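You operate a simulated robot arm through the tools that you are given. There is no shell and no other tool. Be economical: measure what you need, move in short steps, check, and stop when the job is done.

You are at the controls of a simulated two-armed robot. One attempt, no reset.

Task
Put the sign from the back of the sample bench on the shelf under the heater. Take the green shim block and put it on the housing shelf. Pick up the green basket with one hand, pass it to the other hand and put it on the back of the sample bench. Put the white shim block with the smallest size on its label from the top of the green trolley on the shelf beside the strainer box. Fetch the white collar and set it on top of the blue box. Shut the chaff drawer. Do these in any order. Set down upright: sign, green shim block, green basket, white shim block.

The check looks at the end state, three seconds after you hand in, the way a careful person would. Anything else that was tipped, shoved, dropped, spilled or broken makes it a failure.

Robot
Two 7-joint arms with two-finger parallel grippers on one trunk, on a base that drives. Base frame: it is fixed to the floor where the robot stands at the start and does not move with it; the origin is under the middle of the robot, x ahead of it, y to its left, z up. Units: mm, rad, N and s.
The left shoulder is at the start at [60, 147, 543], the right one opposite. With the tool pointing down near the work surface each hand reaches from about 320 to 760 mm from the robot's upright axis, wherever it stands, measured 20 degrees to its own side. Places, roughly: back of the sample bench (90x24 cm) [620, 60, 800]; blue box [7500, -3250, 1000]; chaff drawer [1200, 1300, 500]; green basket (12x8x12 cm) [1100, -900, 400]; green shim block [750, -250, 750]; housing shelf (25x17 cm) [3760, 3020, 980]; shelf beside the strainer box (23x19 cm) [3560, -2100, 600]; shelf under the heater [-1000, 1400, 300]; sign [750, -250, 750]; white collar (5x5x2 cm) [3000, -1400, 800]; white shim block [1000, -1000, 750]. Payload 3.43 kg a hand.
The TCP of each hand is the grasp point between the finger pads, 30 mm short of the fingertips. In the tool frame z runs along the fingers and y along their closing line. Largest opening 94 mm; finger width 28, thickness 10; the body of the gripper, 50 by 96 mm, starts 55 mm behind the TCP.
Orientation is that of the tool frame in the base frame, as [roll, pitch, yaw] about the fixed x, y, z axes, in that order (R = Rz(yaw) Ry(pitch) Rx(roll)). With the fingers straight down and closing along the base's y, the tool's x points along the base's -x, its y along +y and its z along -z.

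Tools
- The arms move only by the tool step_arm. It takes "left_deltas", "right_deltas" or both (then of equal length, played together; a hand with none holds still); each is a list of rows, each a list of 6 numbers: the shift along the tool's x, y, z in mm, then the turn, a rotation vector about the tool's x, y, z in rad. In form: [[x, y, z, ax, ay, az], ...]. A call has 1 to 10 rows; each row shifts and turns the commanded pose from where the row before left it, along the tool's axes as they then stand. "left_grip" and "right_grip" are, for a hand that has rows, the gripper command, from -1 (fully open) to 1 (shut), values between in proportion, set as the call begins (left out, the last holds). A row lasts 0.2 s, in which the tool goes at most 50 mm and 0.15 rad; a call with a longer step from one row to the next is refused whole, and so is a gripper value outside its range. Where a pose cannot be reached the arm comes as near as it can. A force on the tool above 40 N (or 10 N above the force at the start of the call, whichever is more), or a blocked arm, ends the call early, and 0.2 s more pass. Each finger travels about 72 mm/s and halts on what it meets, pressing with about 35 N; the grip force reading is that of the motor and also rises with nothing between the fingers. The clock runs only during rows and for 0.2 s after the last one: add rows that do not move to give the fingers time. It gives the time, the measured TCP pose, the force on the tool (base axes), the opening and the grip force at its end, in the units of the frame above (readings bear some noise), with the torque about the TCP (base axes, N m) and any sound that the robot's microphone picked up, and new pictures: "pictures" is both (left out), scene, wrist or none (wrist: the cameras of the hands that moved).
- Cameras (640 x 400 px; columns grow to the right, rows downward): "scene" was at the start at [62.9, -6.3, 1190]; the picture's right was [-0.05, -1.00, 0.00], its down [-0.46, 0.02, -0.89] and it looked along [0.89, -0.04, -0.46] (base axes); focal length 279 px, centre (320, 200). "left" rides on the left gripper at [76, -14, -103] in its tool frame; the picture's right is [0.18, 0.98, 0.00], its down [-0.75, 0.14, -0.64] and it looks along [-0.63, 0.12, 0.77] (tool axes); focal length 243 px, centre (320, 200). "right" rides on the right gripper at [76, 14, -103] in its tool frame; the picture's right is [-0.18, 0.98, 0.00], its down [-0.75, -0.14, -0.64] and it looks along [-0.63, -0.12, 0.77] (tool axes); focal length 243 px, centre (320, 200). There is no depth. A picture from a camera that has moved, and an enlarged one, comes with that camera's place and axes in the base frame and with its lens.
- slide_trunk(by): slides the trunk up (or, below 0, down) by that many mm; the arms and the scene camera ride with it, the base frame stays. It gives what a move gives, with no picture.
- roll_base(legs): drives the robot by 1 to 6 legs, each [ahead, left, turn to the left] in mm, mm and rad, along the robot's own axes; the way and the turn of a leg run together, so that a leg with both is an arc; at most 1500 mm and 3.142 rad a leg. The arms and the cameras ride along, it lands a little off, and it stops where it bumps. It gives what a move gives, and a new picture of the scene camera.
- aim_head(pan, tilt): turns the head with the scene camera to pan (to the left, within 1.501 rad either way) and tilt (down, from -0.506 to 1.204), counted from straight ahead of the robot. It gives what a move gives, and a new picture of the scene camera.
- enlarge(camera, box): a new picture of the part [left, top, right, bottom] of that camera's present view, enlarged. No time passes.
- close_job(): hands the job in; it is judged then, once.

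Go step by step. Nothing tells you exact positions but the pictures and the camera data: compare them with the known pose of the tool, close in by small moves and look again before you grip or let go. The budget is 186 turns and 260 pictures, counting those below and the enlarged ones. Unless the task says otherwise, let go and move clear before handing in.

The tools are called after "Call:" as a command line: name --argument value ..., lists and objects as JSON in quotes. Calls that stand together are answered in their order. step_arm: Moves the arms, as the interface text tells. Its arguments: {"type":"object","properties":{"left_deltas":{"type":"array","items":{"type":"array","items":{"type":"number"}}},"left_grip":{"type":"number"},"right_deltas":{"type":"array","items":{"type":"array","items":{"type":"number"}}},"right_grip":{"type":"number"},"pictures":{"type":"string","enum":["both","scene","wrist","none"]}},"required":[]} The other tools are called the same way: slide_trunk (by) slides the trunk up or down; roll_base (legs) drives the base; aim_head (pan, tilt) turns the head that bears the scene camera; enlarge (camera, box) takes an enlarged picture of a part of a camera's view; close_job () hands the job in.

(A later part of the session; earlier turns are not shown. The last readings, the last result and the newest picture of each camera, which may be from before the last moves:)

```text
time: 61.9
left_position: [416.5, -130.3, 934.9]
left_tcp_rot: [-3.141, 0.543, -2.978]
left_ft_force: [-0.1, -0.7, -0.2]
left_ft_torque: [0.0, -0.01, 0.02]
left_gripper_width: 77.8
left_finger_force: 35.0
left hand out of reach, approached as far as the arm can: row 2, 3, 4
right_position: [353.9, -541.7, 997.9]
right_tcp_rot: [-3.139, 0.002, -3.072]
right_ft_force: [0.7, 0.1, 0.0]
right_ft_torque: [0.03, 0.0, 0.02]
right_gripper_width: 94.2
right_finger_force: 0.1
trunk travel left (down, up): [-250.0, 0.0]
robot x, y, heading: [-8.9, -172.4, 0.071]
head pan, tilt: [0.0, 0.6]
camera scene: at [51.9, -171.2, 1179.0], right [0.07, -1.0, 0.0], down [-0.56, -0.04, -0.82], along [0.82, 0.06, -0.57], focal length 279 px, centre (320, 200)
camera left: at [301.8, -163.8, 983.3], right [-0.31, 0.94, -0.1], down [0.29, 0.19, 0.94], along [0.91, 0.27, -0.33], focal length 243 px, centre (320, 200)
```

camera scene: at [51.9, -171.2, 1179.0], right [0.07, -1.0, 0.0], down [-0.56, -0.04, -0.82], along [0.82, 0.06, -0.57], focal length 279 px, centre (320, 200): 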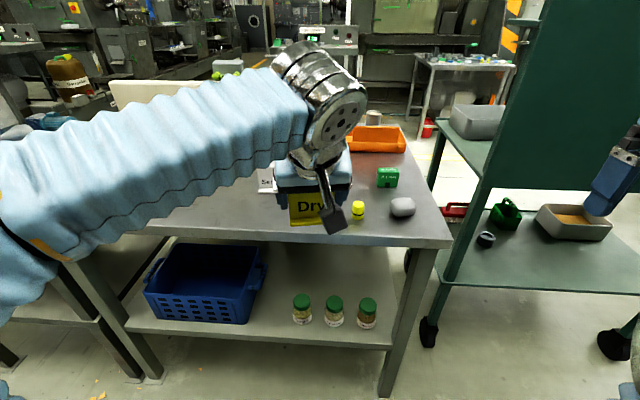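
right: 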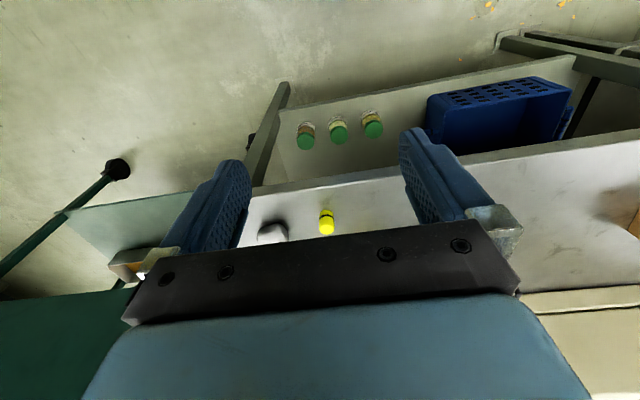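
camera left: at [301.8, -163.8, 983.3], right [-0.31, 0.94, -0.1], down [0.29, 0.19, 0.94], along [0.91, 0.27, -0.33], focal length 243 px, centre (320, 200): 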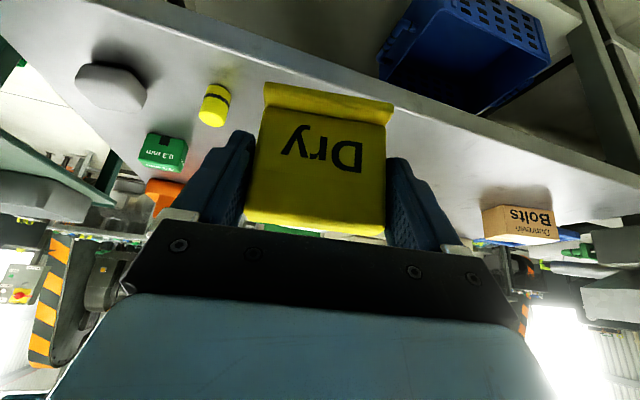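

Sign is held. Now I'll swing the left hand out of the way and bring the right hand toward the green shim (centre ≈(682,−298), 52 mm wide).

Call:
step_arm --left_deltas '[[5.5, 33.5, -8, 0, 0, 0], [5.5, 33.5, -8, 0, 0, 0], [5.5, 33.5, -8, 0, 0, 0], [5.5, 33.5, -8, 0, 0, 0], [5.5, 33.5, -8, 0, 0, 0], [5.5, 33.5, -8, 0, 0, 0], [0, 0, 0, 0, 0, 0], [0, 0, 0, 0, 0, 0], [0, 0, 0, 0, 0, 0]]' --right_deltas '[[0, 0, 0, 0, 0, 0.07], [0, 0, 10, 0, 0, 0], [-20, 40, 10, 0, 0, 0], [-20, 40, 10, 0, 0, 0], [-20, 40, 0, 0, -0.11, 0], [-20, 40, 0, 0, -0.11, 0], [-20, 40, 0, 0, -0.11, 0], [-20, 40, 0, 0, -0.11, 0], [-20, 3, 0, 0, -0.11, 0]]' --pictures "none"

```text
time: 63.9
left_position: [331.6, 62.5, 960.4]
left_tcp_rot: [-3.139, 0.546, -2.979]
left_ft_force: [0.6, 0.4, -0.8]
left_ft_torque: [0.0, -0.02, -0.01]
left_gripper_width: 78.0
left_finger_force: 35.0
right_position: [489.2, -296.7, 987.9]
right_tcp_rot: [-3.14, 0.554, -3.14]
right_ft_force: [-0.3, 0.6, -0.4]
right_ft_torque: [0.0, -0.01, -0.02]
right_gripper_width: 94.0
right_finger_force: 0.0
trunk travel left (down, up): [-250.0, 0.0]
robot x, y, heading: [-7.2, -173.7, 0.074]
head pan, tilt: [0.0, 0.6]
```

Call:
step_arm --right_deltas '[[-21.5, 0, 32, 0, 0, 0], [-21.5, 0, 32, 0, 0, 0], [-21.5, 0, 32, 0, 0, 0], [-21.5, 0, 33, 0, 0, 0]]' --pictures "wrist"

```text
time: 64.9
left_position: [330.9, 62.0, 960.1]
left_tcp_rot: [-3.14, 0.546, -2.981]
left_ft_force: [0.5, 0.7, 0.3]
left_ft_torque: [0.01, 0.0, 0.02]
left_gripper_width: 78.0
left_finger_force: 35.3
right_position: [630.8, -298.1, 924.3]
right_tcp_rot: [-3.141, 0.554, -3.141]
right_ft_force: [-0.8, 0.5, 0.8]
right_ft_torque: [0.01, 0.02, 0.03]
right_gripper_width: 94.2
right_finger_force: 0.1
trunk travel left (down, up): [-250.0, 0.0]
robot x, y, heading: [-7.7, -170.4, 0.067]
head pan, tilt: [0.0, 0.6]
camera right: at [513.7, -283.4, 970.8], right [0.16, 0.98, 0.1], down [0.3, -0.14, 0.94], along [0.94, -0.12, -0.32], focal length 243 px, centre (320, 200)
```

right: 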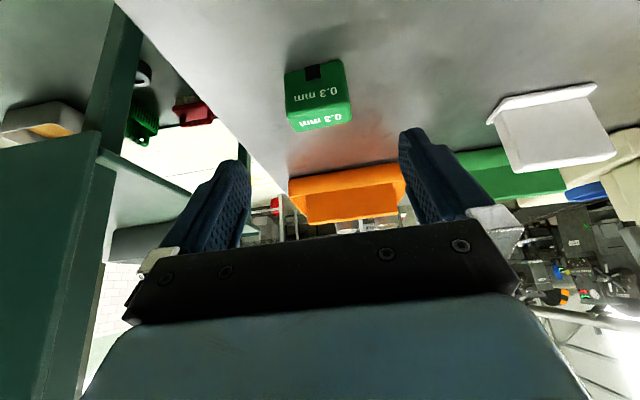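

Alignment is good. Advancing onto the shim.

Call:
step_arm --right_deltas '[[0, 0, 25, 0, 0, 0], [0, 0, 25, 0, 0, 0], [0, 0, 25, 0, 0, 0], [0, 0, 22, 0, 0, 0]]' --pictures "wrist"

Call:
step_arm --right_deltas '[[0, 0, 0, 0, 0, 0], [0, 0, 0, 0, 0, 0], [0, 0, 0, 0, 0, 0], [0, 0, 0, 0, 0, 0]]' --right_grip 1 --pictures "wrist"

```text
time: 65.9
left_position: [330.7, 62.3, 960.3]
left_tcp_rot: [-3.139, 0.544, -2.981]
left_ft_force: [0.2, -0.2, -0.6]
left_ft_torque: [-0.03, 0.02, 0.0]
left_gripper_width: 78.1
left_finger_force: 35.2
right_position: [675.9, -295.6, 851.5]
right_tcp_rot: [-3.138, 0.554, -3.139]
right_ft_force: [-0.4, -0.3, -0.3]
right_ft_torque: [0.02, 0.02, 0.03]
right_gripper_width: 94.0
right_finger_force: 0.0
right hand out of reach, approached as far as the arm can: row 4
trunk travel left (down, up): [-250.0, 0.0]
robot x, y, heading: [-9.3, -172.3, 0.071]
head pan, tilt: [0.0, 0.6]
camera right: at [558.4, -281.7, 897.9], right [0.16, 0.98, 0.1], down [0.3, -0.14, 0.94], along [0.94, -0.12, -0.32], focal length 243 px, centre (320, 200)
```

right: 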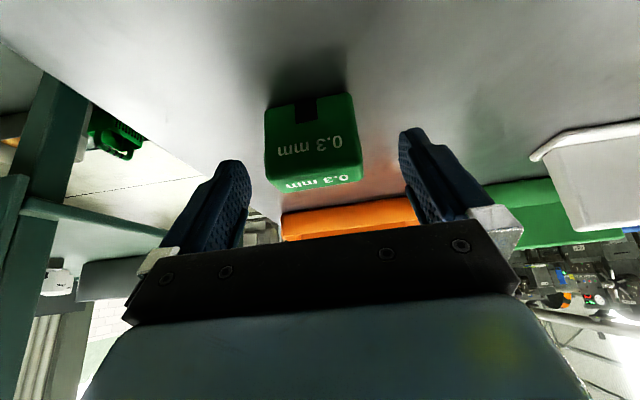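

```text
time: 66.9
left_position: [332.4, 61.7, 961.3]
left_tcp_rot: [-3.141, 0.545, -2.981]
left_ft_force: [-0.6, 0.1, 0.2]
left_ft_torque: [-0.03, 0.04, -0.01]
left_gripper_width: 78.1
left_finger_force: 35.1
right_position: [676.4, -295.4, 852.5]
right_tcp_rot: [-3.14, 0.553, -3.141]
right_ft_force: [0.3, 0.3, 0.1]
right_ft_torque: [-0.03, -0.02, 0.02]
right_gripper_width: 55.5
right_finger_force: 34.8
trunk travel left (down, up): [-250.0, 0.0]
robot x, y, heading: [-10.7, -176.6, 0.068]
head pan, tilt: [0.0, 0.6]
camera right: at [558.4, -281.2, 897.9], right [0.16, 0.98, 0.09], down [0.3, -0.14, 0.94], along [0.94, -0.12, -0.32], focal length 243 px, centre (320, 200)
```

right: 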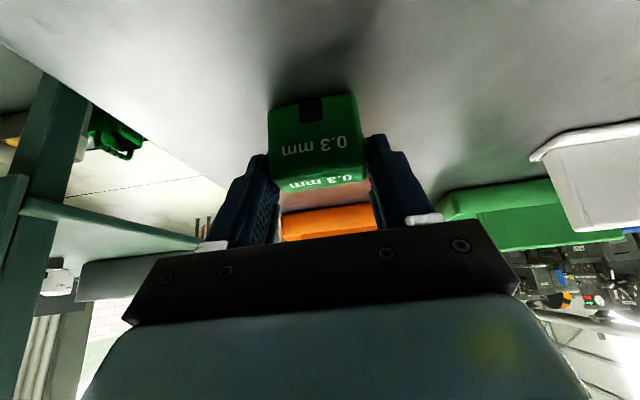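

The grip is only on the block's upper part since I ran out of reach. I'll open, lower the trunk 13 mm and re-grip deeper.

Call:
step_arm --right_deltas '[[0, 0, 0, 0, 0, 0], [0, 0, 0, 0, 0, 0], [0, 0, 0, 0, 0, 0]]' --right_grip -0.9 --pictures "none"

Call:
slide_trunk --by -13

Call:
step_arm --right_deltas '[[-6, 0, 0, 0, 0, 0], [0, 0, 0, 0, 0, 0], [0, 0, 0, 0, 0, 0], [0, 0, 0, 0, 0, 0]]' --right_grip 1 --pictures "wrist"

```text
time: 67.7
left_position: [331.7, 60.6, 960.1]
left_tcp_rot: [-3.14, 0.545, -2.981]
left_ft_force: [-0.4, -1.1, -0.6]
left_ft_torque: [0.01, -0.01, 0.0]
left_gripper_width: 78.1
left_finger_force: 34.8
right_position: [675.6, -295.2, 851.6]
right_tcp_rot: [-3.137, 0.554, -3.141]
right_ft_force: [0.4, 0.0, -0.5]
right_ft_torque: [0.0, 0.02, 0.01]
right_gripper_width: 89.2
right_finger_force: 0.1
trunk travel left (down, up): [-250.0, 0.0]
robot x, y, heading: [-9.1, -173.2, 0.07]
head pan, tilt: [0.0, 0.6]
```

```text
time: 68.3
left_position: [331.2, 62.4, 946.1]
left_tcp_rot: [-3.14, 0.543, -2.981]
left_ft_force: [0.5, 0.1, -1.0]
left_ft_torque: [0.02, 0.01, 0.02]
left_gripper_width: 77.9
left_finger_force: 35.2
right_position: [675.8, -295.6, 838.4]
right_tcp_rot: [-3.14, 0.553, -3.139]
right_ft_force: [1.0, -0.4, -0.3]
right_ft_torque: [-0.01, -0.03, -0.02]
right_gripper_width: 89.4
right_finger_force: 0.1
trunk travel left (down, up): [-237.0, 13.0]
robot x, y, heading: [-7.5, -173.5, 0.073]
head pan, tilt: [0.0, 0.6]
```

```text
time: 69.3
left_position: [331.2, 61.5, 946.3]
left_tcp_rot: [-3.14, 0.545, -2.982]
left_ft_force: [0.1, 0.3, -0.1]
left_ft_torque: [0.01, 0.02, -0.02]
left_gripper_width: 77.7
left_finger_force: 35.1
right_position: [675.5, -296.9, 838.6]
right_tcp_rot: [-3.139, 0.553, -3.141]
right_ft_force: [0.2, -0.7, 0.1]
right_ft_torque: [-0.07, -0.03, 0.02]
right_gripper_width: 55.7
right_finger_force: 35.0
right hand out of reach, approached as far as the arm can: row 1
trunk travel left (down, up): [-237.0, 13.0]
robot x, y, heading: [-7.8, -173.8, 0.063]
head pan, tilt: [0.0, 0.6]
camera right: at [558.4, -281.3, 885.0], right [0.16, 0.98, 0.09], down [0.3, -0.14, 0.94], along [0.94, -0.12, -0.32], focal length 243 px, centre (320, 200)
```

right: 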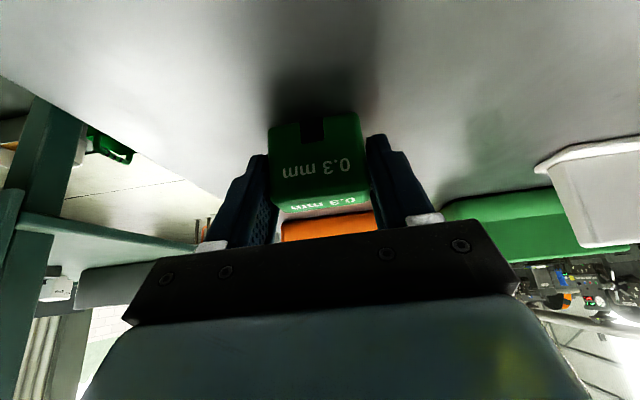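

Deep grip now. Lifting and retracting the shim.

Call:
step_arm --right_deltas '[[-4.7, 0, -26.6, 0, 0, 0], [-4.7, 0, -26.6, 0, 0, 0], [-4.7, 0, -26.6, 0, 0, 0], [-4.7, 0, -26.6, 0, 0, 0], [34, 0, -21, 0, 0, 0], [34, 0, -21, 0, 0, 0], [34, 0, -21, 0, 0, 0], [34, 0, -21, 0, 0, 0], [34, 0, -21, 0, 0, 0], [34, 0, -21, 0, 0, 0]]' --pictures "both"

Call:
slide_trunk --by 13

```text
time: 71.5
left_position: [331.7, 61.5, 947.7]
left_tcp_rot: [-3.14, 0.545, -2.981]
left_ft_force: [0.3, 0.5, 0.1]
left_ft_torque: [0.03, 0.01, -0.01]
left_gripper_width: 77.8
left_finger_force: 35.5
right_position: [396.6, -294.7, 939.0]
right_tcp_rot: [-3.139, 0.553, -3.14]
right_ft_force: [-0.1, -0.3, -1.4]
right_ft_torque: [0.0, 0.04, 0.0]
right_gripper_width: 55.7
right_finger_force: 35.3
trunk travel left (down, up): [-237.0, 13.0]
robot x, y, heading: [-9.3, -173.1, 0.067]
head pan, tilt: [0.0, 0.6]
camera scene: at [51.9, -171.0, 1166.0], right [0.07, -1.0, 0.0], down [-0.56, -0.04, -0.82], along [0.82, 0.06, -0.57], focal length 279 px, centre (320, 200)
camera right: at [278.3, -280.0, 985.5], right [0.16, 0.98, 0.09], down [0.3, -0.14, 0.94], along [0.94, -0.12, -0.32], focal length 243 px, centre (320, 200)
```

scene: 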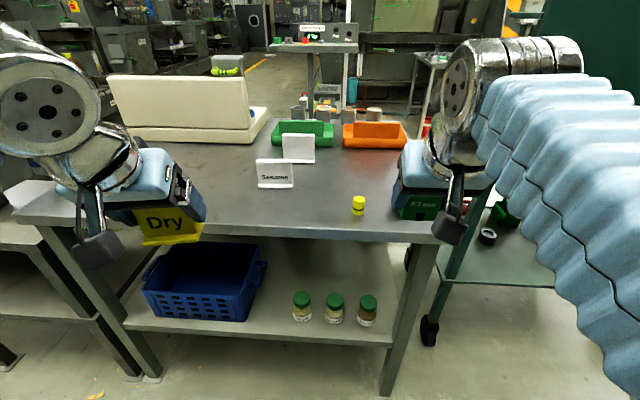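
right: 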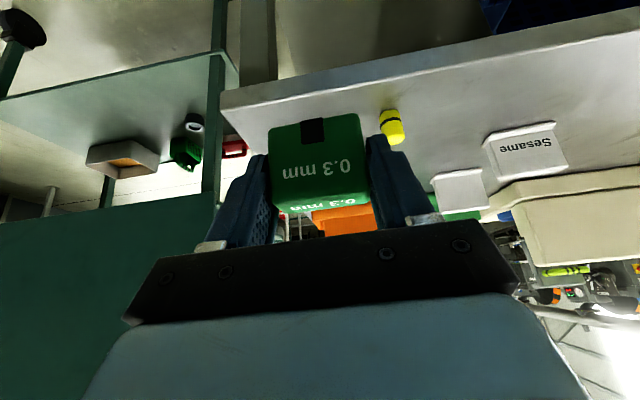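

```text
time: 72.2
left_position: [331.7, 61.3, 960.4]
left_tcp_rot: [-3.14, 0.544, -2.982]
left_ft_force: [-0.3, -0.2, 0.1]
left_ft_torque: [-0.01, 0.0, 0.02]
left_gripper_width: 78.0
left_finger_force: 34.9
right_position: [395.1, -295.4, 952.2]
right_tcp_rot: [-3.139, 0.552, -3.141]
right_ft_force: [-0.4, 0.3, -1.1]
right_ft_torque: [0.01, -0.01, -0.03]
right_gripper_width: 55.7
right_finger_force: 34.8
trunk travel left (down, up): [-250.0, 0.0]
robot x, y, heading: [-8.5, -172.5, 0.07]
head pan, tilt: [0.0, 0.6]
```

Both held. Now I'll back off, turn left, drive along the aisle and face the heater bench.

Call:
roll_base --legs '[[-260, 0, 0], [0, 0, 1.5], [1500, 0, 0], [60, 0, 0], [0, 0, 1.57]]'

Call:
aim_head --pan 0.1 --tilt 0.75

```text
time: 89.2
left_position: [-666.2, 1145.0, 959.6]
left_tcp_rot: [-3.139, 0.546, 0.128]
left_ft_force: [-0.6, 0.3, 0.2]
left_ft_torque: [0.04, -0.02, -0.02]
left_gripper_width: 78.1
left_finger_force: 35.1
right_position: [-719.2, 1503.9, 951.7]
right_tcp_rot: [-3.138, 0.553, -0.03]
right_ft_force: [-0.2, 0.0, -1.8]
right_ft_torque: [0.02, 0.02, 0.01]
right_gripper_width: 55.5
right_finger_force: 34.8
trunk travel left (down, up): [-250.0, 0.0]
robot x, y, heading: [-317.6, 1371.9, -3.107]
head pan, tilt: [0.0, 0.6]
camera scene: at [-375.8, 1365.3, 1179.0], right [-0.04, 1.0, 0.0], down [0.56, 0.02, -0.83], along [-0.82, -0.03, -0.57], focal length 279 px, centre (320, 200)
```

scene: 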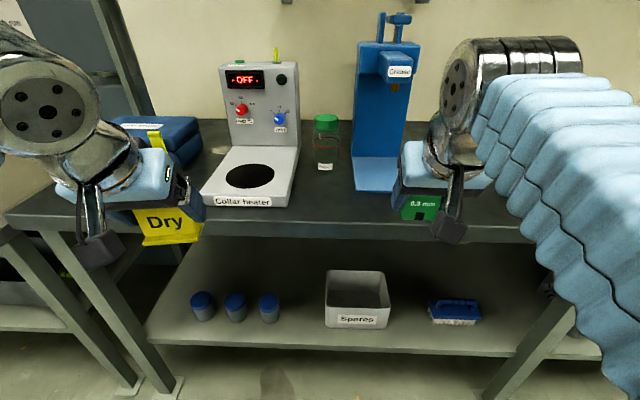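

```text
time: 89.9
left_position: [-666.2, 1146.6, 959.4]
left_tcp_rot: [-3.138, 0.545, 0.129]
left_ft_force: [-0.3, -0.4, -0.6]
left_ft_torque: [-0.01, 0.02, -0.01]
left_gripper_width: 78.1
left_finger_force: 34.5
right_position: [-717.6, 1502.7, 951.6]
right_tcp_rot: [-3.138, 0.553, -0.03]
right_ft_force: [-0.8, 0.2, -1.6]
right_ft_torque: [0.01, 0.0, -0.01]
right_gripper_width: 55.4
right_finger_force: 34.8
trunk travel left (down, up): [-250.0, 0.0]
robot x, y, heading: [-316.1, 1370.7, -3.105]
head pan, tilt: [0.099, 0.75]
camera scene: at [-369.6, 1357.3, 1166.1], right [-0.14, 0.99, 0.0], down [0.68, 0.09, -0.73], along [-0.72, -0.1, -0.68], focal length 279 px, centre (320, 200)
```

scene: 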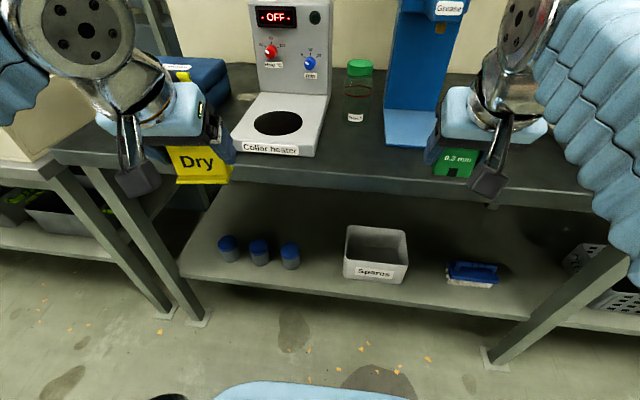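

The shelf (z≈320) has a 150 mm free gap at y≈1287 between cups and bin. I'll square the left hand and align it in y, pull the right hand back, and lower the trunk.

Call:
step_arm --left_deltas '[[0, 0, 0, 0.067, 0, 0.11], [0, -47, 0, 0, 0, 0], [0, -47, 0, 0, 0, 0], [0, -46, 0, 0, 0, 0]]' --right_deltas '[[34, 0, -21, 0, 0, 0], [34, 0, -21, 0, 0, 0], [0, 0, 0, 0, 0, 0], [0, 0, 0, 0, 0, 0]]' --pictures "none"

Call:
slide_trunk --by -250

Call:
aim_head --pan 0.1 --tilt 0.7

```text
time: 90.9
left_position: [-667.2, 1284.6, 958.9]
left_tcp_rot: [-3.137, 0.545, 0.0]
left_ft_force: [0.3, 0.8, 0.2]
left_ft_torque: [-0.01, -0.01, 0.01]
left_gripper_width: 77.7
left_finger_force: 34.8
right_position: [-640.4, 1500.3, 950.0]
right_tcp_rot: [-3.138, 0.553, -0.032]
right_ft_force: [0.9, -0.2, -0.2]
right_ft_torque: [-0.05, 0.02, 0.0]
right_gripper_width: 55.6
right_finger_force: 35.2
trunk travel left (down, up): [-250.0, 0.0]
robot x, y, heading: [-318.0, 1373.6, -3.1]
head pan, tilt: [0.099, 0.75]
```

```text
time: 93.5
left_position: [-667.5, 1283.6, 709.4]
left_tcp_rot: [-3.14, 0.545, 0.001]
left_ft_force: [-0.1, -0.4, -0.4]
left_ft_torque: [-0.03, 0.02, 0.0]
left_gripper_width: 78.0
left_finger_force: 35.0
right_position: [-640.3, 1501.5, 701.7]
right_tcp_rot: [-3.139, 0.552, -0.03]
right_ft_force: [0.2, -0.4, -0.5]
right_ft_torque: [0.02, 0.0, 0.01]
right_gripper_width: 55.2
right_finger_force: 34.8
trunk travel left (down, up): [0.0, 250.0]
robot x, y, heading: [-319.1, 1369.7, -3.104]
head pan, tilt: [0.099, 0.75]
```

```text
time: 94.1
left_position: [-667.0, 1283.6, 710.1]
left_tcp_rot: [-3.139, 0.543, 0.0]
left_ft_force: [-0.1, -0.3, -0.7]
left_ft_torque: [-0.02, -0.03, 0.0]
left_gripper_width: 77.6
left_finger_force: 34.9
right_position: [-641.9, 1500.2, 700.8]
right_tcp_rot: [-3.139, 0.553, -0.029]
right_ft_force: [-1.1, -0.3, -1.1]
right_ft_torque: [0.0, -0.01, 0.0]
right_gripper_width: 55.4
right_finger_force: 34.8
trunk travel left (down, up): [0.0, 250.0]
robot x, y, heading: [-321.0, 1367.4, -3.106]
head pan, tilt: [0.099, 0.7]
camera scene: at [-371.6, 1357.1, 920.3], right [-0.14, 0.99, 0.0], down [0.64, 0.09, -0.76], along [-0.76, -0.1, -0.64], focal length 279 px, centre (320, 200)
```

scene: 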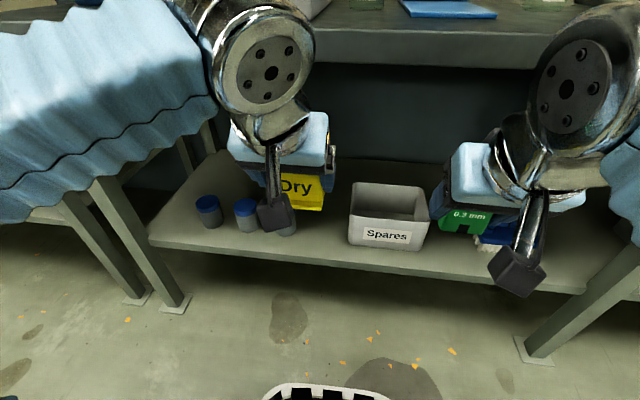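

Now lowering the left hand in front of the bench edge to TCP z≈470.

Call:
step_arm --left_deltas '[[20.8, -0.5, 34.2, 0, 0, 0], [20.8, -0.5, 34.2, 0, 0, 0], [20.8, -0.5, 34.2, 0, 0, 0], [20.8, -0.5, 34.2, 0, 0, 0], [20.8, -0.5, 34.2, 0, 0, 0], [20.8, -0.5, 34.2, 0, 0, 0]]' --pictures "both"

```text
time: 95.5
left_position: [-667.9, 1287.4, 469.0]
left_tcp_rot: [-3.138, 0.545, 0.003]
left_ft_force: [-0.7, -0.6, -0.7]
left_ft_torque: [-0.02, 0.01, 0.0]
left_gripper_width: 78.0
left_finger_force: 34.9
right_position: [-641.8, 1500.5, 701.4]
right_tcp_rot: [-3.139, 0.553, -0.029]
right_ft_force: [-0.9, 0.4, -1.7]
right_ft_torque: [0.0, 0.03, 0.03]
right_gripper_width: 55.3
right_finger_force: 35.3
trunk travel left (down, up): [0.0, 250.0]
robot x, y, heading: [-318.8, 1367.9, -3.104]
head pan, tilt: [0.099, 0.7]
camera scene: at [-371.5, 1357.0, 920.4], right [-0.14, 0.99, 0.0], down [0.64, 0.09, -0.76], along [-0.76, -0.1, -0.64], focal length 279 px, centre (320, 200)
camera left: at [-549.5, 1300.2, 517.0], right [0.16, -0.98, -0.1], down [-0.31, -0.14, 0.94], along [-0.94, -0.12, -0.33], focal length 243 px, centre (320, 200)
```

scene: 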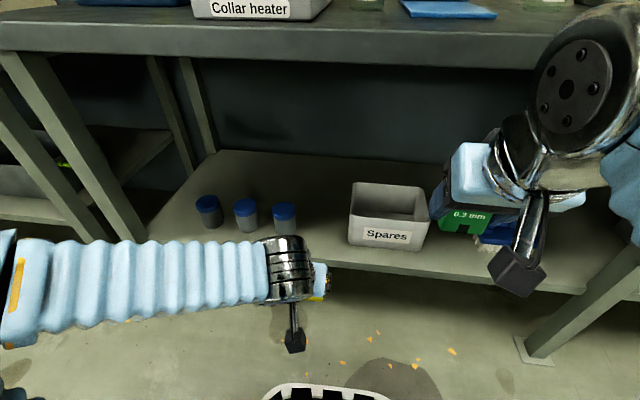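
left: 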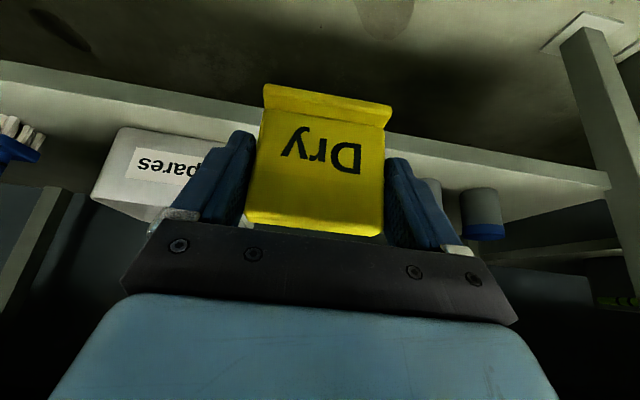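

The shelf top works out at z≈337, front edge x≈−820. Moving the sign in over the gap with ~45 mm clearance.

Call:
step_arm --left_deltas '[[-33.6, -1.4, 27.5, 0, 0, 0], [-33.6, -1.4, 27.5, 0, 0, 0], [-33.6, -1.4, 27.5, 0, 0, 0], [-33.6, -1.4, 27.5, 0, 0, 0], [-33.6, -1.4, 27.5, 0, 0, 0]]' --pictures "both"

```text
time: 96.7
left_position: [-879.3, 1293.7, 441.0]
left_tcp_rot: [-3.14, 0.545, 0.001]
left_ft_force: [0.1, 0.3, -0.6]
left_ft_torque: [0.01, -0.04, -0.01]
left_gripper_width: 78.0
left_finger_force: 34.9
right_position: [-641.6, 1501.9, 702.2]
right_tcp_rot: [-3.141, 0.553, -0.03]
right_ft_force: [0.5, -0.3, -0.3]
right_ft_torque: [-0.03, 0.0, 0.01]
right_gripper_width: 55.7
right_finger_force: 35.1
trunk travel left (down, up): [0.0, 250.0]
robot x, y, heading: [-318.4, 1370.0, -3.107]
head pan, tilt: [0.099, 0.7]
camera scene: at [-371.4, 1357.0, 920.4], right [-0.14, 0.99, 0.0], down [0.64, 0.09, -0.77], along [-0.76, -0.1, -0.64], focal length 279 px, centre (320, 200)
camera left: at [-761.4, 1307.2, 488.3], right [0.16, -0.98, -0.1], down [-0.31, -0.14, 0.94], along [-0.94, -0.12, -0.33], focal length 243 px, centre (320, 200)
```

scene: 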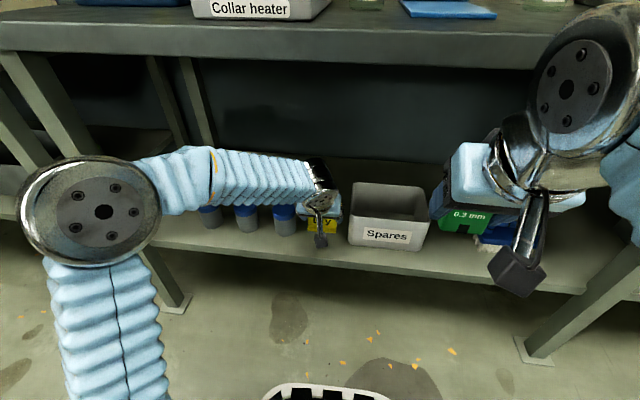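
left: 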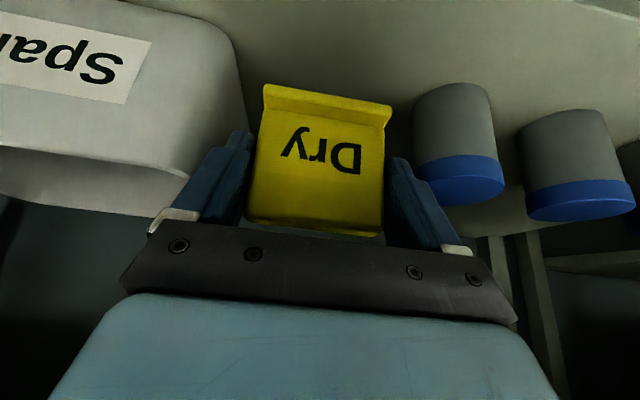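

The gap is about 1230–1360 in y and the hand is centred in it. Lowering in small steps toward contact.

Call:
step_arm --left_deltas '[[5.2, 0, 8.54, 0, 0, 0], [5.2, 0, 8.54, 0, 0, 0], [5.2, 0, 8.54, 0, 0, 0], [2.6, 0, 4.3, 0, 0, 0], [2.6, 0, 4.3, 0, 0, 0]]' --pictures "wrist"

```text
time: 97.9
left_position: [-882.7, 1293.6, 398.9]
left_tcp_rot: [-3.14, 0.544, -0.001]
left_ft_force: [0.5, 0.6, -0.1]
left_ft_torque: [0.01, 0.02, -0.04]
left_gripper_width: 77.9
left_finger_force: 34.8
right_position: [-642.1, 1500.9, 701.3]
right_tcp_rot: [-3.136, 0.554, -0.029]
right_ft_force: [0.3, -0.4, -0.9]
right_ft_torque: [0.02, -0.03, -0.01]
right_gripper_width: 55.5
right_finger_force: 34.7
trunk travel left (down, up): [0.0, 250.0]
robot x, y, heading: [-320.2, 1366.8, -3.102]
head pan, tilt: [0.099, 0.7]
camera left: at [-764.3, 1307.5, 447.2], right [0.16, -0.98, -0.1], down [-0.31, -0.14, 0.94], along [-0.94, -0.12, -0.33], focal length 243 px, centre (320, 200)
```

left: 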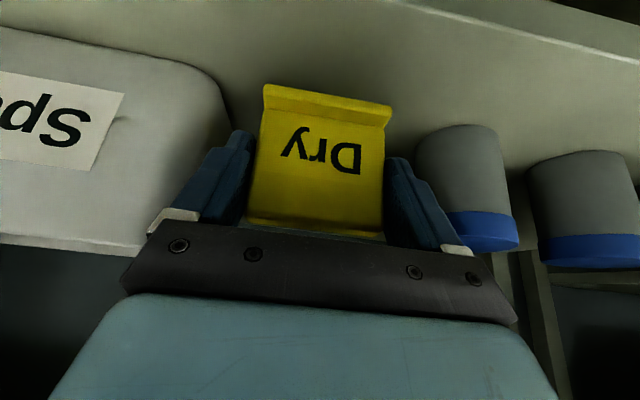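

Call:
step_arm --left_deltas '[[2.1, 0, 3.4, 0, 0, 0], [2.1, 0, 3.4, 0, 0, 0]]' --pictures "wrist"

```text
time: 98.5
left_position: [-882.0, 1294.3, 390.7]
left_tcp_rot: [-3.14, 0.544, 0.003]
left_ft_force: [-0.3, -0.2, 0.6]
left_ft_torque: [0.01, -0.01, -0.01]
left_gripper_width: 77.8
left_finger_force: 35.4
right_position: [-641.1, 1500.7, 701.5]
right_tcp_rot: [-3.137, 0.554, -0.029]
right_ft_force: [1.1, 0.4, -0.8]
right_ft_torque: [0.0, -0.01, 0.0]
right_gripper_width: 55.5
right_finger_force: 35.5
trunk travel left (down, up): [0.0, 250.0]
robot x, y, heading: [-315.8, 1367.9, -3.101]
head pan, tilt: [0.099, 0.7]
camera left: at [-764.5, 1307.8, 439.0], right [0.16, -0.98, -0.1], down [-0.31, -0.14, 0.94], along [-0.94, -0.12, -0.33], focal length 243 px, centre (320, 200)
```

left: 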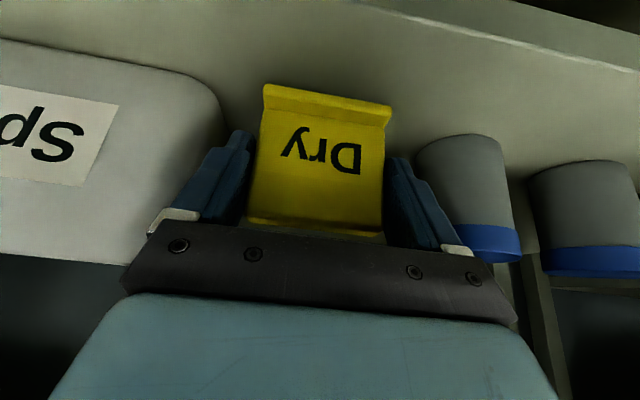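

Call:
step_arm --left_deltas '[[1.56, 0, 2.56, 0, 0, 0], [1.56, 0, 2.56, 0, 0, 0]]' --pictures "none"

Call:
step_arm --left_deltas '[[1.56, 0, 2.56, 0, 0, 0], [1.56, 0, 2.56, 0, 0, 0]]' --pictures "none"

```text
time: 99.1
left_position: [-882.7, 1296.7, 384.4]
left_tcp_rot: [-3.14, 0.544, -0.001]
left_ft_force: [-0.5, -0.7, 0.6]
left_ft_torque: [-0.02, 0.0, 0.01]
left_gripper_width: 77.6
left_finger_force: 35.3
right_position: [-640.9, 1500.9, 701.2]
right_tcp_rot: [-3.14, 0.553, -0.03]
right_ft_force: [0.6, -0.6, -1.0]
right_ft_torque: [-0.04, -0.02, 0.02]
right_gripper_width: 55.4
right_finger_force: 35.2
trunk travel left (down, up): [0.0, 250.0]
robot x, y, heading: [-316.6, 1368.9, -3.099]
head pan, tilt: [0.099, 0.7]
```

```text
time: 99.7
left_position: [-882.2, 1294.1, 383.5]
left_tcp_rot: [-3.136, 0.552, 0.001]
left_ft_force: [-2.7, -2.6, 32.1]
left_ft_torque: [-0.31, 0.13, 0.04]
left_gripper_width: 77.7
left_finger_force: 35.4
right_position: [-639.8, 1500.7, 702.1]
right_tcp_rot: [-3.141, 0.556, -0.028]
right_ft_force: [0.3, 0.3, -1.2]
right_ft_torque: [-0.03, 0.03, 0.0]
right_gripper_width: 55.4
right_finger_force: 35.5
trunk travel left (down, up): [0.0, 250.0]
robot x, y, heading: [-319.9, 1370.4, -3.101]
head pan, tilt: [0.099, 0.7]
```

Contact at TCP z≈384. Relieving the pressure, then opening partly.

Call:
step_arm --left_deltas '[[-2.4, 0, -3.9, 0, 0, 0], [0, 0, 0, 0, 0, 0]]' --pictures "none"

Call:
step_arm --left_deltas '[[0, 0, 0, 0, 0, 0], [0, 0, 0, 0, 0, 0]]' --left_grip -0.9 --pictures "wrist"

```text
time: 100.3
left_position: [-881.0, 1296.5, 383.4]
left_tcp_rot: [-3.137, 0.545, 0.002]
left_ft_force: [-4.8, 2.1, 17.4]
left_ft_torque: [0.17, 0.45, 0.04]
left_gripper_width: 78.0
left_finger_force: 35.2
right_position: [-640.8, 1499.6, 701.3]
right_tcp_rot: [-3.14, 0.554, -0.029]
right_ft_force: [-0.4, -0.5, -1.1]
right_ft_torque: [-0.03, 0.01, 0.02]
right_gripper_width: 55.4
right_finger_force: 34.4
trunk travel left (down, up): [0.0, 250.0]
robot x, y, heading: [-320.8, 1368.5, -3.107]
head pan, tilt: [0.099, 0.7]
```

```text
time: 100.9
left_position: [-881.1, 1296.0, 383.0]
left_tcp_rot: [-3.141, 0.542, 0.003]
left_ft_force: [0.4, -0.7, -0.4]
left_ft_torque: [-0.01, 0.0, -0.01]
left_gripper_width: 89.4
left_finger_force: 0.0
right_position: [-641.0, 1500.3, 700.7]
right_tcp_rot: [-3.139, 0.555, -0.031]
right_ft_force: [-0.4, -0.4, -0.5]
right_ft_torque: [0.0, -0.02, 0.0]
right_gripper_width: 55.7
right_finger_force: 35.5
trunk travel left (down, up): [0.0, 250.0]
robot x, y, heading: [-315.3, 1371.9, -3.103]
head pan, tilt: [0.099, 0.7]
camera left: at [-763.1, 1309.2, 430.3], right [0.16, -0.98, -0.1], down [-0.31, -0.14, 0.94], along [-0.94, -0.12, -0.33], focal length 243 px, centre (320, 200)
```

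left: 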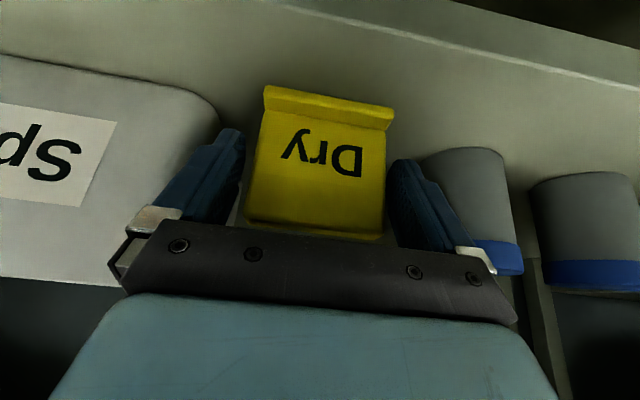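

Sign stands upright. Backing out.

Call:
step_arm --left_deltas '[[0, 0, -20, 0, 0, 0], [0, 0, -30, 0, 0, 0], [0, 0, -30, 0, 0, 0], [20, 0, -30, 0, 0, 0], [36.7, 0, -22.4, 0, 0, 0], [36.7, 0, -22.4, 0, 0, 0], [36.7, 0, -22.4, 0, 0, 0], [36.7, 0, -22.4, 0, 0, 0]]' --pictures "both"

Call:
slide_trunk --by 250

```text
time: 102.7
left_position: [-633.8, 1292.8, 467.8]
left_tcp_rot: [-3.14, 0.545, 0.003]
left_ft_force: [-1.0, -0.4, 0.0]
left_ft_torque: [0.03, 0.01, 0.0]
left_gripper_width: 89.0
left_finger_force: 0.0
right_position: [-640.5, 1500.8, 700.8]
right_tcp_rot: [-3.139, 0.552, -0.031]
right_ft_force: [0.3, -0.4, -0.3]
right_ft_torque: [-0.03, -0.04, -0.01]
right_gripper_width: 55.3
right_finger_force: 34.8
trunk travel left (down, up): [0.0, 250.0]
robot x, y, heading: [-320.3, 1372.2, -3.099]
head pan, tilt: [0.099, 0.7]
camera scene: at [-371.7, 1357.1, 920.3], right [-0.14, 0.99, 0.0], down [0.64, 0.09, -0.76], along [-0.76, -0.1, -0.64], focal length 279 px, centre (320, 200)
camera left: at [-515.4, 1307.0, 515.3], right [0.16, -0.98, -0.1], down [-0.31, -0.14, 0.94], along [-0.94, -0.12, -0.33], focal length 243 px, centre (320, 200)
```

scene: 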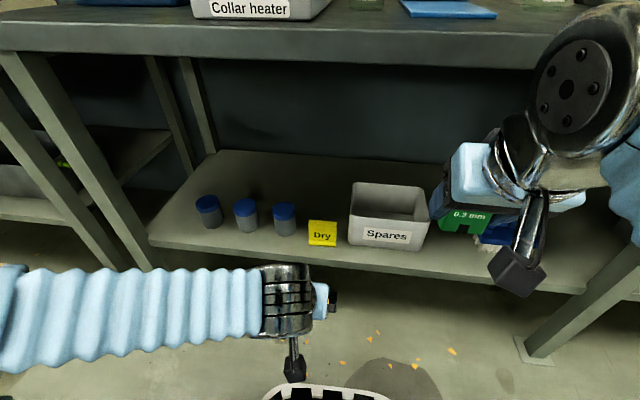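
left: 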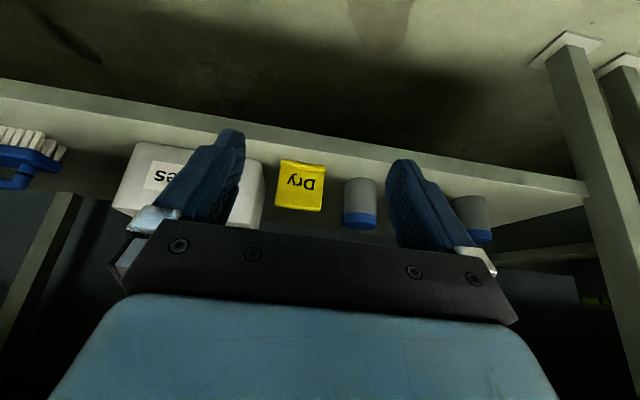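

```text
time: 105.3
left_position: [-634.5, 1294.2, 717.4]
left_tcp_rot: [-3.139, 0.545, 0.002]
left_ft_force: [0.3, -0.2, -0.5]
left_ft_torque: [-0.02, 0.02, -0.01]
left_gripper_width: 89.4
left_finger_force: 0.1
right_position: [-641.6, 1500.5, 951.6]
right_tcp_rot: [-3.138, 0.554, -0.029]
right_ft_force: [-0.3, 0.0, -0.6]
right_ft_torque: [0.02, 0.01, 0.0]
right_gripper_width: 55.4
right_finger_force: 35.1
trunk travel left (down, up): [-250.0, 0.0]
robot x, y, heading: [-317.1, 1369.7, -3.106]
head pan, tilt: [0.099, 0.7]
```

Sign is standing on the shelf. Raising the left hand, then turning around to study the hopper benches and the drawer.

Call:
step_arm --left_deltas '[[-20.8, 0, -34.2, 0, 0, 0], [-20.8, 0, -34.2, 0, 0, 0], [-20.8, 0, -34.2, 0, 0, 0], [-20.8, 0, -34.2, 0, 0, 0], [-20.8, 20, -34.2, 0, 0, 0], [-20.8, 40, -34.2, 0, 0, 0]]' --pictures "none"

Call:
roll_base --legs '[[0, 0, -1.57], [0, 0, -1.53]]'

Call:
aim_head --pan 0.0 --tilt 0.4

```text
refused: row 6 steps farther than a row can; nothing moved
```

```text
time: 113.2
left_position: [-7.6, 1460.3, 717.1]
left_tcp_rot: [-3.14, 0.544, -3.092]
left_ft_force: [-0.3, -0.7, 0.2]
left_ft_torque: [0.01, 0.0, 0.02]
left_gripper_width: 89.5
left_finger_force: 0.1
right_position: [9.4, 1253.1, 950.4]
right_tcp_rot: [-3.138, 0.553, -3.123]
right_ft_force: [-1.0, 0.3, 0.0]
right_ft_torque: [0.02, -0.03, -0.01]
right_gripper_width: 55.3
right_finger_force: 35.3
trunk travel left (down, up): [-250.0, 0.0]
robot x, y, heading: [-322.0, 1369.2, 0.086]
head pan, tilt: [0.099, 0.7]
camera scene: at [-263.7, 1380.6, 1170.4], right [0.18, -0.98, 0.0], down [-0.63, -0.12, -0.76], along [0.75, 0.14, -0.64], focal length 279 px, centre (320, 200)
```

scene: 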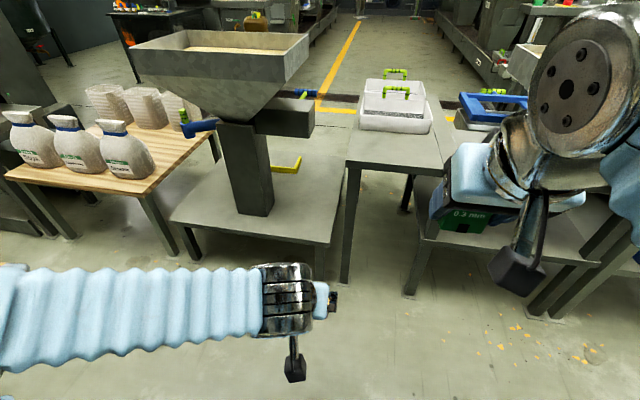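

```text
time: 114.0
left_position: [-8.5, 1461.3, 717.3]
left_tcp_rot: [-3.141, 0.544, -3.095]
left_ft_force: [1.0, 0.4, -0.7]
left_ft_torque: [-0.01, 0.0, -0.03]
left_gripper_width: 89.3
left_finger_force: 0.1
right_position: [10.0, 1254.2, 951.5]
right_tcp_rot: [-3.139, 0.553, -3.122]
right_ft_force: [-0.5, 0.4, -1.1]
right_ft_torque: [-0.01, -0.03, -0.01]
right_gripper_width: 55.2
right_finger_force: 35.1
trunk travel left (down, up): [-250.0, 0.0]
robot x, y, heading: [-320.5, 1369.7, 0.087]
head pan, tilt: [0.0, 0.4]
camera scene: at [-254.9, 1372.9, 1197.1], right [0.09, -1.0, 0.0], down [-0.39, -0.03, -0.92], along [0.92, 0.08, -0.39], focal length 279 px, centre (320, 200)
```

scene: 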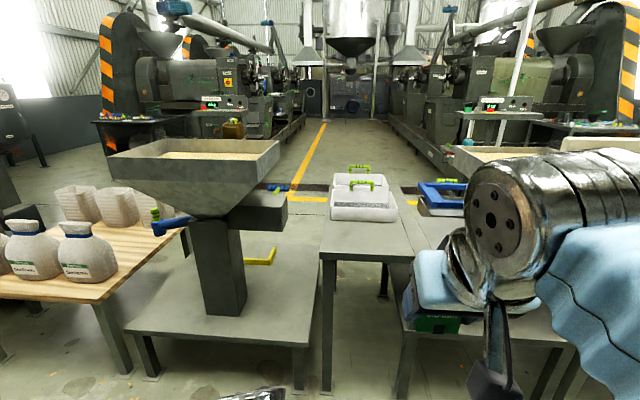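

The yellow U-handle under the first hopper is at ≈(708,1668,520), but the drawer is given nearer (1200,1300,500); I'll need the east side view. Raising the left hand and looking right to plan a route around the south.

Call:
step_arm --left_deltas '[[-20.8, 0, -34.2, 0, 0, 0], [-20.8, 0, -34.2, 0, 0, 0], [-20.8, 0, -34.2, 0, 0, 0], [-20.8, 0, -34.2, 0, 0, 0], [-20.8, 0, -34.2, 0, 0, 0], [-20.8, 0, -34.2, 0, 0, 0]]' --pictures "none"

Call:
aim_head --pan 0.9 --tilt 0.35

Call:
enlarge --camera "scene" --box '[400, 180, 640, 330]'

```text
time: 115.4
left_position: [-7.0, 1462.7, 956.0]
left_tcp_rot: [-3.14, 0.545, -3.092]
left_ft_force: [-0.6, -0.7, -0.4]
left_ft_torque: [0.0, -0.03, 0.05]
left_gripper_width: 89.6
left_finger_force: 0.0
right_position: [9.1, 1254.2, 950.9]
right_tcp_rot: [-3.14, 0.552, -3.122]
right_ft_force: [0.2, -0.9, -0.1]
right_ft_torque: [0.0, 0.01, 0.04]
right_gripper_width: 55.1
right_finger_force: 34.7
trunk travel left (down, up): [-250.0, 0.0]
robot x, y, heading: [-323.3, 1371.5, 0.082]
head pan, tilt: [0.0, 0.4]
```

```text
time: 116.6
left_position: [-6.8, 1462.6, 955.4]
left_tcp_rot: [-3.139, 0.544, -3.093]
left_ft_force: [0.0, -0.3, 0.5]
left_ft_torque: [0.0, 0.01, 0.0]
left_gripper_width: 89.2
left_finger_force: 0.0
right_position: [9.7, 1253.8, 951.4]
right_tcp_rot: [-3.141, 0.552, -3.121]
right_ft_force: [0.1, 0.5, 0.5]
right_ft_torque: [-0.01, -0.02, 0.0]
right_gripper_width: 55.5
right_finger_force: 35.3
trunk travel left (down, up): [-250.0, 0.0]
robot x, y, heading: [-319.2, 1368.7, 0.089]
head pan, tilt: [0.901, 0.351]
camera scene: at [-295.7, 1442.6, 1201.7], right [0.83, -0.55, 0.0], down [-0.19, -0.29, -0.94], along [0.52, 0.78, -0.34], focal length 279 px, centre (320, 200)
```

scene: 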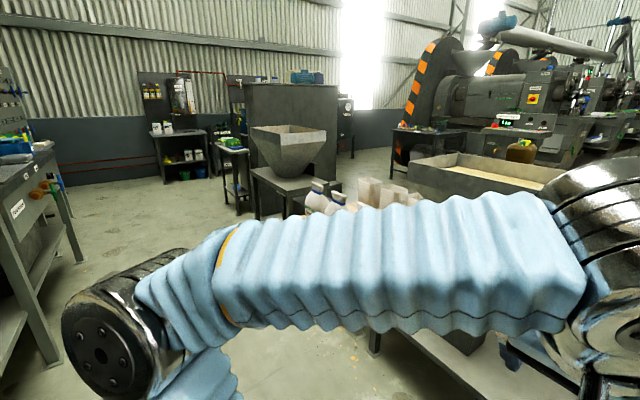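

```text
2.67 times, centred on (520, 255) of scene
camera zoom: at [-295.7, 1442.6, 1201.7], right [0.83, -0.55, 0.0], down [-0.19, -0.29, -0.94], along [0.52, 0.78, -0.34], focal length 743 px, centre (-213, 53)
```

zoom: 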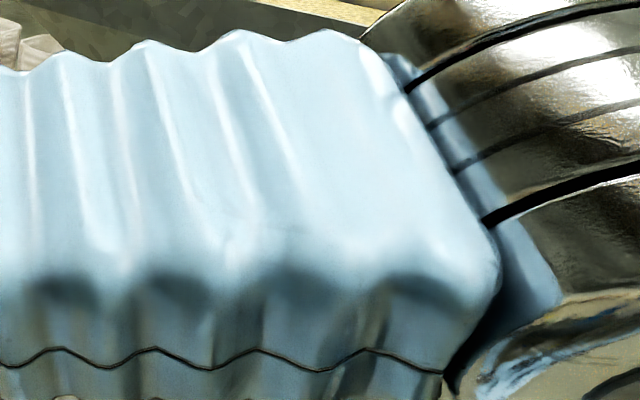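

I'll take the south route around the trolley. First turn to face south and check heading.

Call:
roll_base --legs '[[110, 0, 0], [0, 0, -1.65]]'

Call:
aim_head --pan 0.0 --tilt 0.3

```text
time: 121.8
left_position: [-149.3, 1058.0, 955.6]
left_tcp_rot: [-3.14, 0.544, 1.516]
left_ft_force: [-0.2, -0.1, -0.2]
left_ft_torque: [0.0, 0.01, 0.02]
left_gripper_width: 89.2
left_finger_force: 0.0
right_position: [-359.2, 1064.1, 951.3]
right_tcp_rot: [-3.139, 0.553, 1.486]
right_ft_force: [-0.1, -0.3, -2.1]
right_ft_torque: [0.0, -0.01, -0.01]
right_gripper_width: 55.4
right_finger_force: 35.2
trunk travel left (down, up): [-250.0, 0.0]
robot x, y, heading: [-211.9, 1381.3, -1.591]
head pan, tilt: [0.901, 0.351]
camera scene: at [-135.9, 1347.5, 1201.8], right [-0.64, -0.77, 0.0], down [-0.27, 0.22, -0.94], along [0.73, -0.6, -0.34], focal length 279 px, centre (320, 200)
```

scene: 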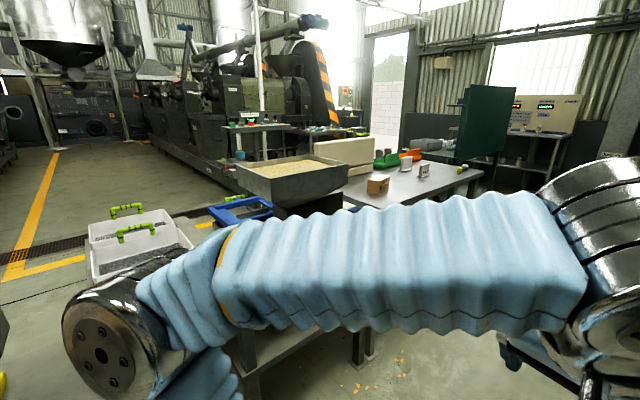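

```text
time: 123.0
left_position: [-148.0, 1059.2, 956.8]
left_tcp_rot: [-3.14, 0.544, 1.517]
left_ft_force: [-0.1, 0.5, 0.0]
left_ft_torque: [0.01, 0.01, -0.01]
left_gripper_width: 89.3
left_finger_force: 0.0
right_position: [-357.7, 1064.9, 950.8]
right_tcp_rot: [-3.141, 0.553, 1.486]
right_ft_force: [1.2, 0.4, -0.1]
right_ft_torque: [0.01, 0.02, -0.04]
right_gripper_width: 55.5
right_finger_force: 35.5
trunk travel left (down, up): [-250.0, 0.0]
robot x, y, heading: [-209.7, 1378.9, -1.589]
head pan, tilt: [0.0, 0.3]
camera scene: at [-209.4, 1313.3, 1206.5], right [-1.0, 0.02, 0.0], down [0.01, 0.3, -0.96], along [-0.02, -0.96, -0.3], focal length 279 px, centre (320, 200)
```

scene: 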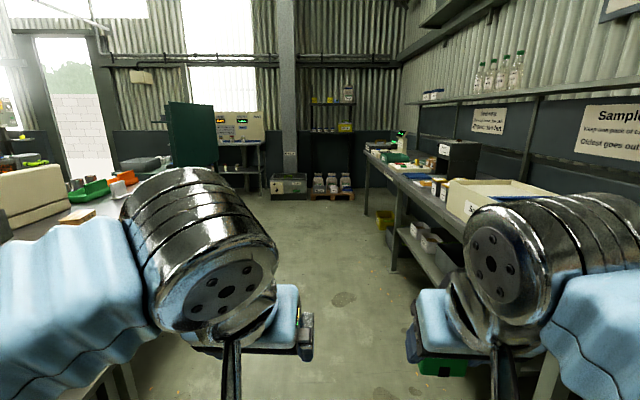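

The aisle is clear. Driving south then turning east below the trolley.

Call:
roll_base --legs '[[1500, 0, 0.02], [1500, 0, 0], [280, 0, 0], [0, 0, 1.57]]'

Call:
aim_head --pan 0.3 --tilt 0.3

```text
time: 142.8
left_position: [-10.1, -1842.7, 956.1]
left_tcp_rot: [-3.139, 0.545, 3.02]
left_ft_force: [0.2, -0.2, 0.9]
left_ft_torque: [0.0, -0.01, 0.03]
left_gripper_width: 89.4
left_finger_force: 0.1
right_position: [-30.9, -2050.0, 950.6]
right_tcp_rot: [-3.138, 0.553, 2.989]
right_ft_force: [0.7, -0.3, -0.9]
right_ft_torque: [0.0, -0.04, 0.0]
right_gripper_width: 55.3
right_finger_force: 34.9
trunk travel left (down, up): [-250.0, 0.0]
robot x, y, heading: [-329.5, -1878.6, -0.083]
head pan, tilt: [0.0, 0.3]
camera scene: at [-269.2, -1888.6, 1206.5], right [-0.09, -1.0, 0.0], down [-0.29, 0.03, -0.96], along [0.95, -0.08, -0.3], focal length 279 px, centre (320, 200)
```

scene: 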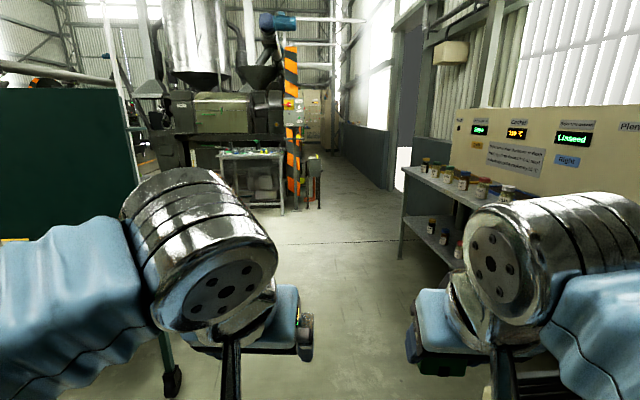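

```text
time: 143.6
left_position: [-10.5, -1841.3, 955.3]
left_tcp_rot: [-3.14, 0.544, 3.019]
left_ft_force: [0.1, 0.6, 0.2]
left_ft_torque: [-0.02, 0.02, 0.0]
left_gripper_width: 89.3
left_finger_force: 0.0
right_position: [-29.6, -2050.2, 950.0]
right_tcp_rot: [-3.14, 0.555, 2.99]
right_ft_force: [0.2, 0.1, -0.6]
right_ft_torque: [0.01, -0.03, 0.04]
right_gripper_width: 55.2
right_finger_force: 35.7
trunk travel left (down, up): [-250.0, 0.0]
robot x, y, heading: [-334.6, -1884.0, -0.09]
head pan, tilt: [0.3, 0.3]
camera scene: at [-271.0, -1860.8, 1206.5], right [0.21, -0.98, 0.0], down [-0.29, -0.06, -0.96], along [0.93, 0.2, -0.3], focal length 279 px, centre (320, 200)
```

scene: 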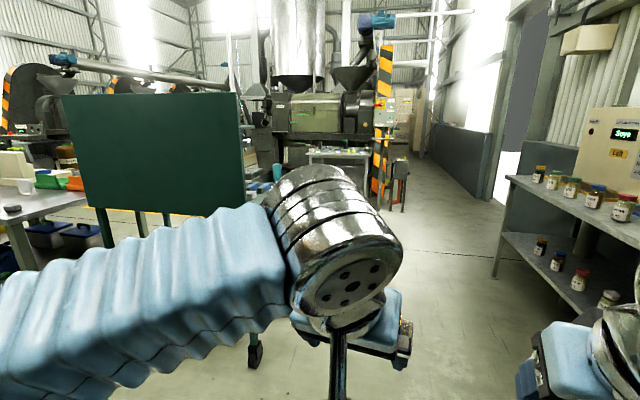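

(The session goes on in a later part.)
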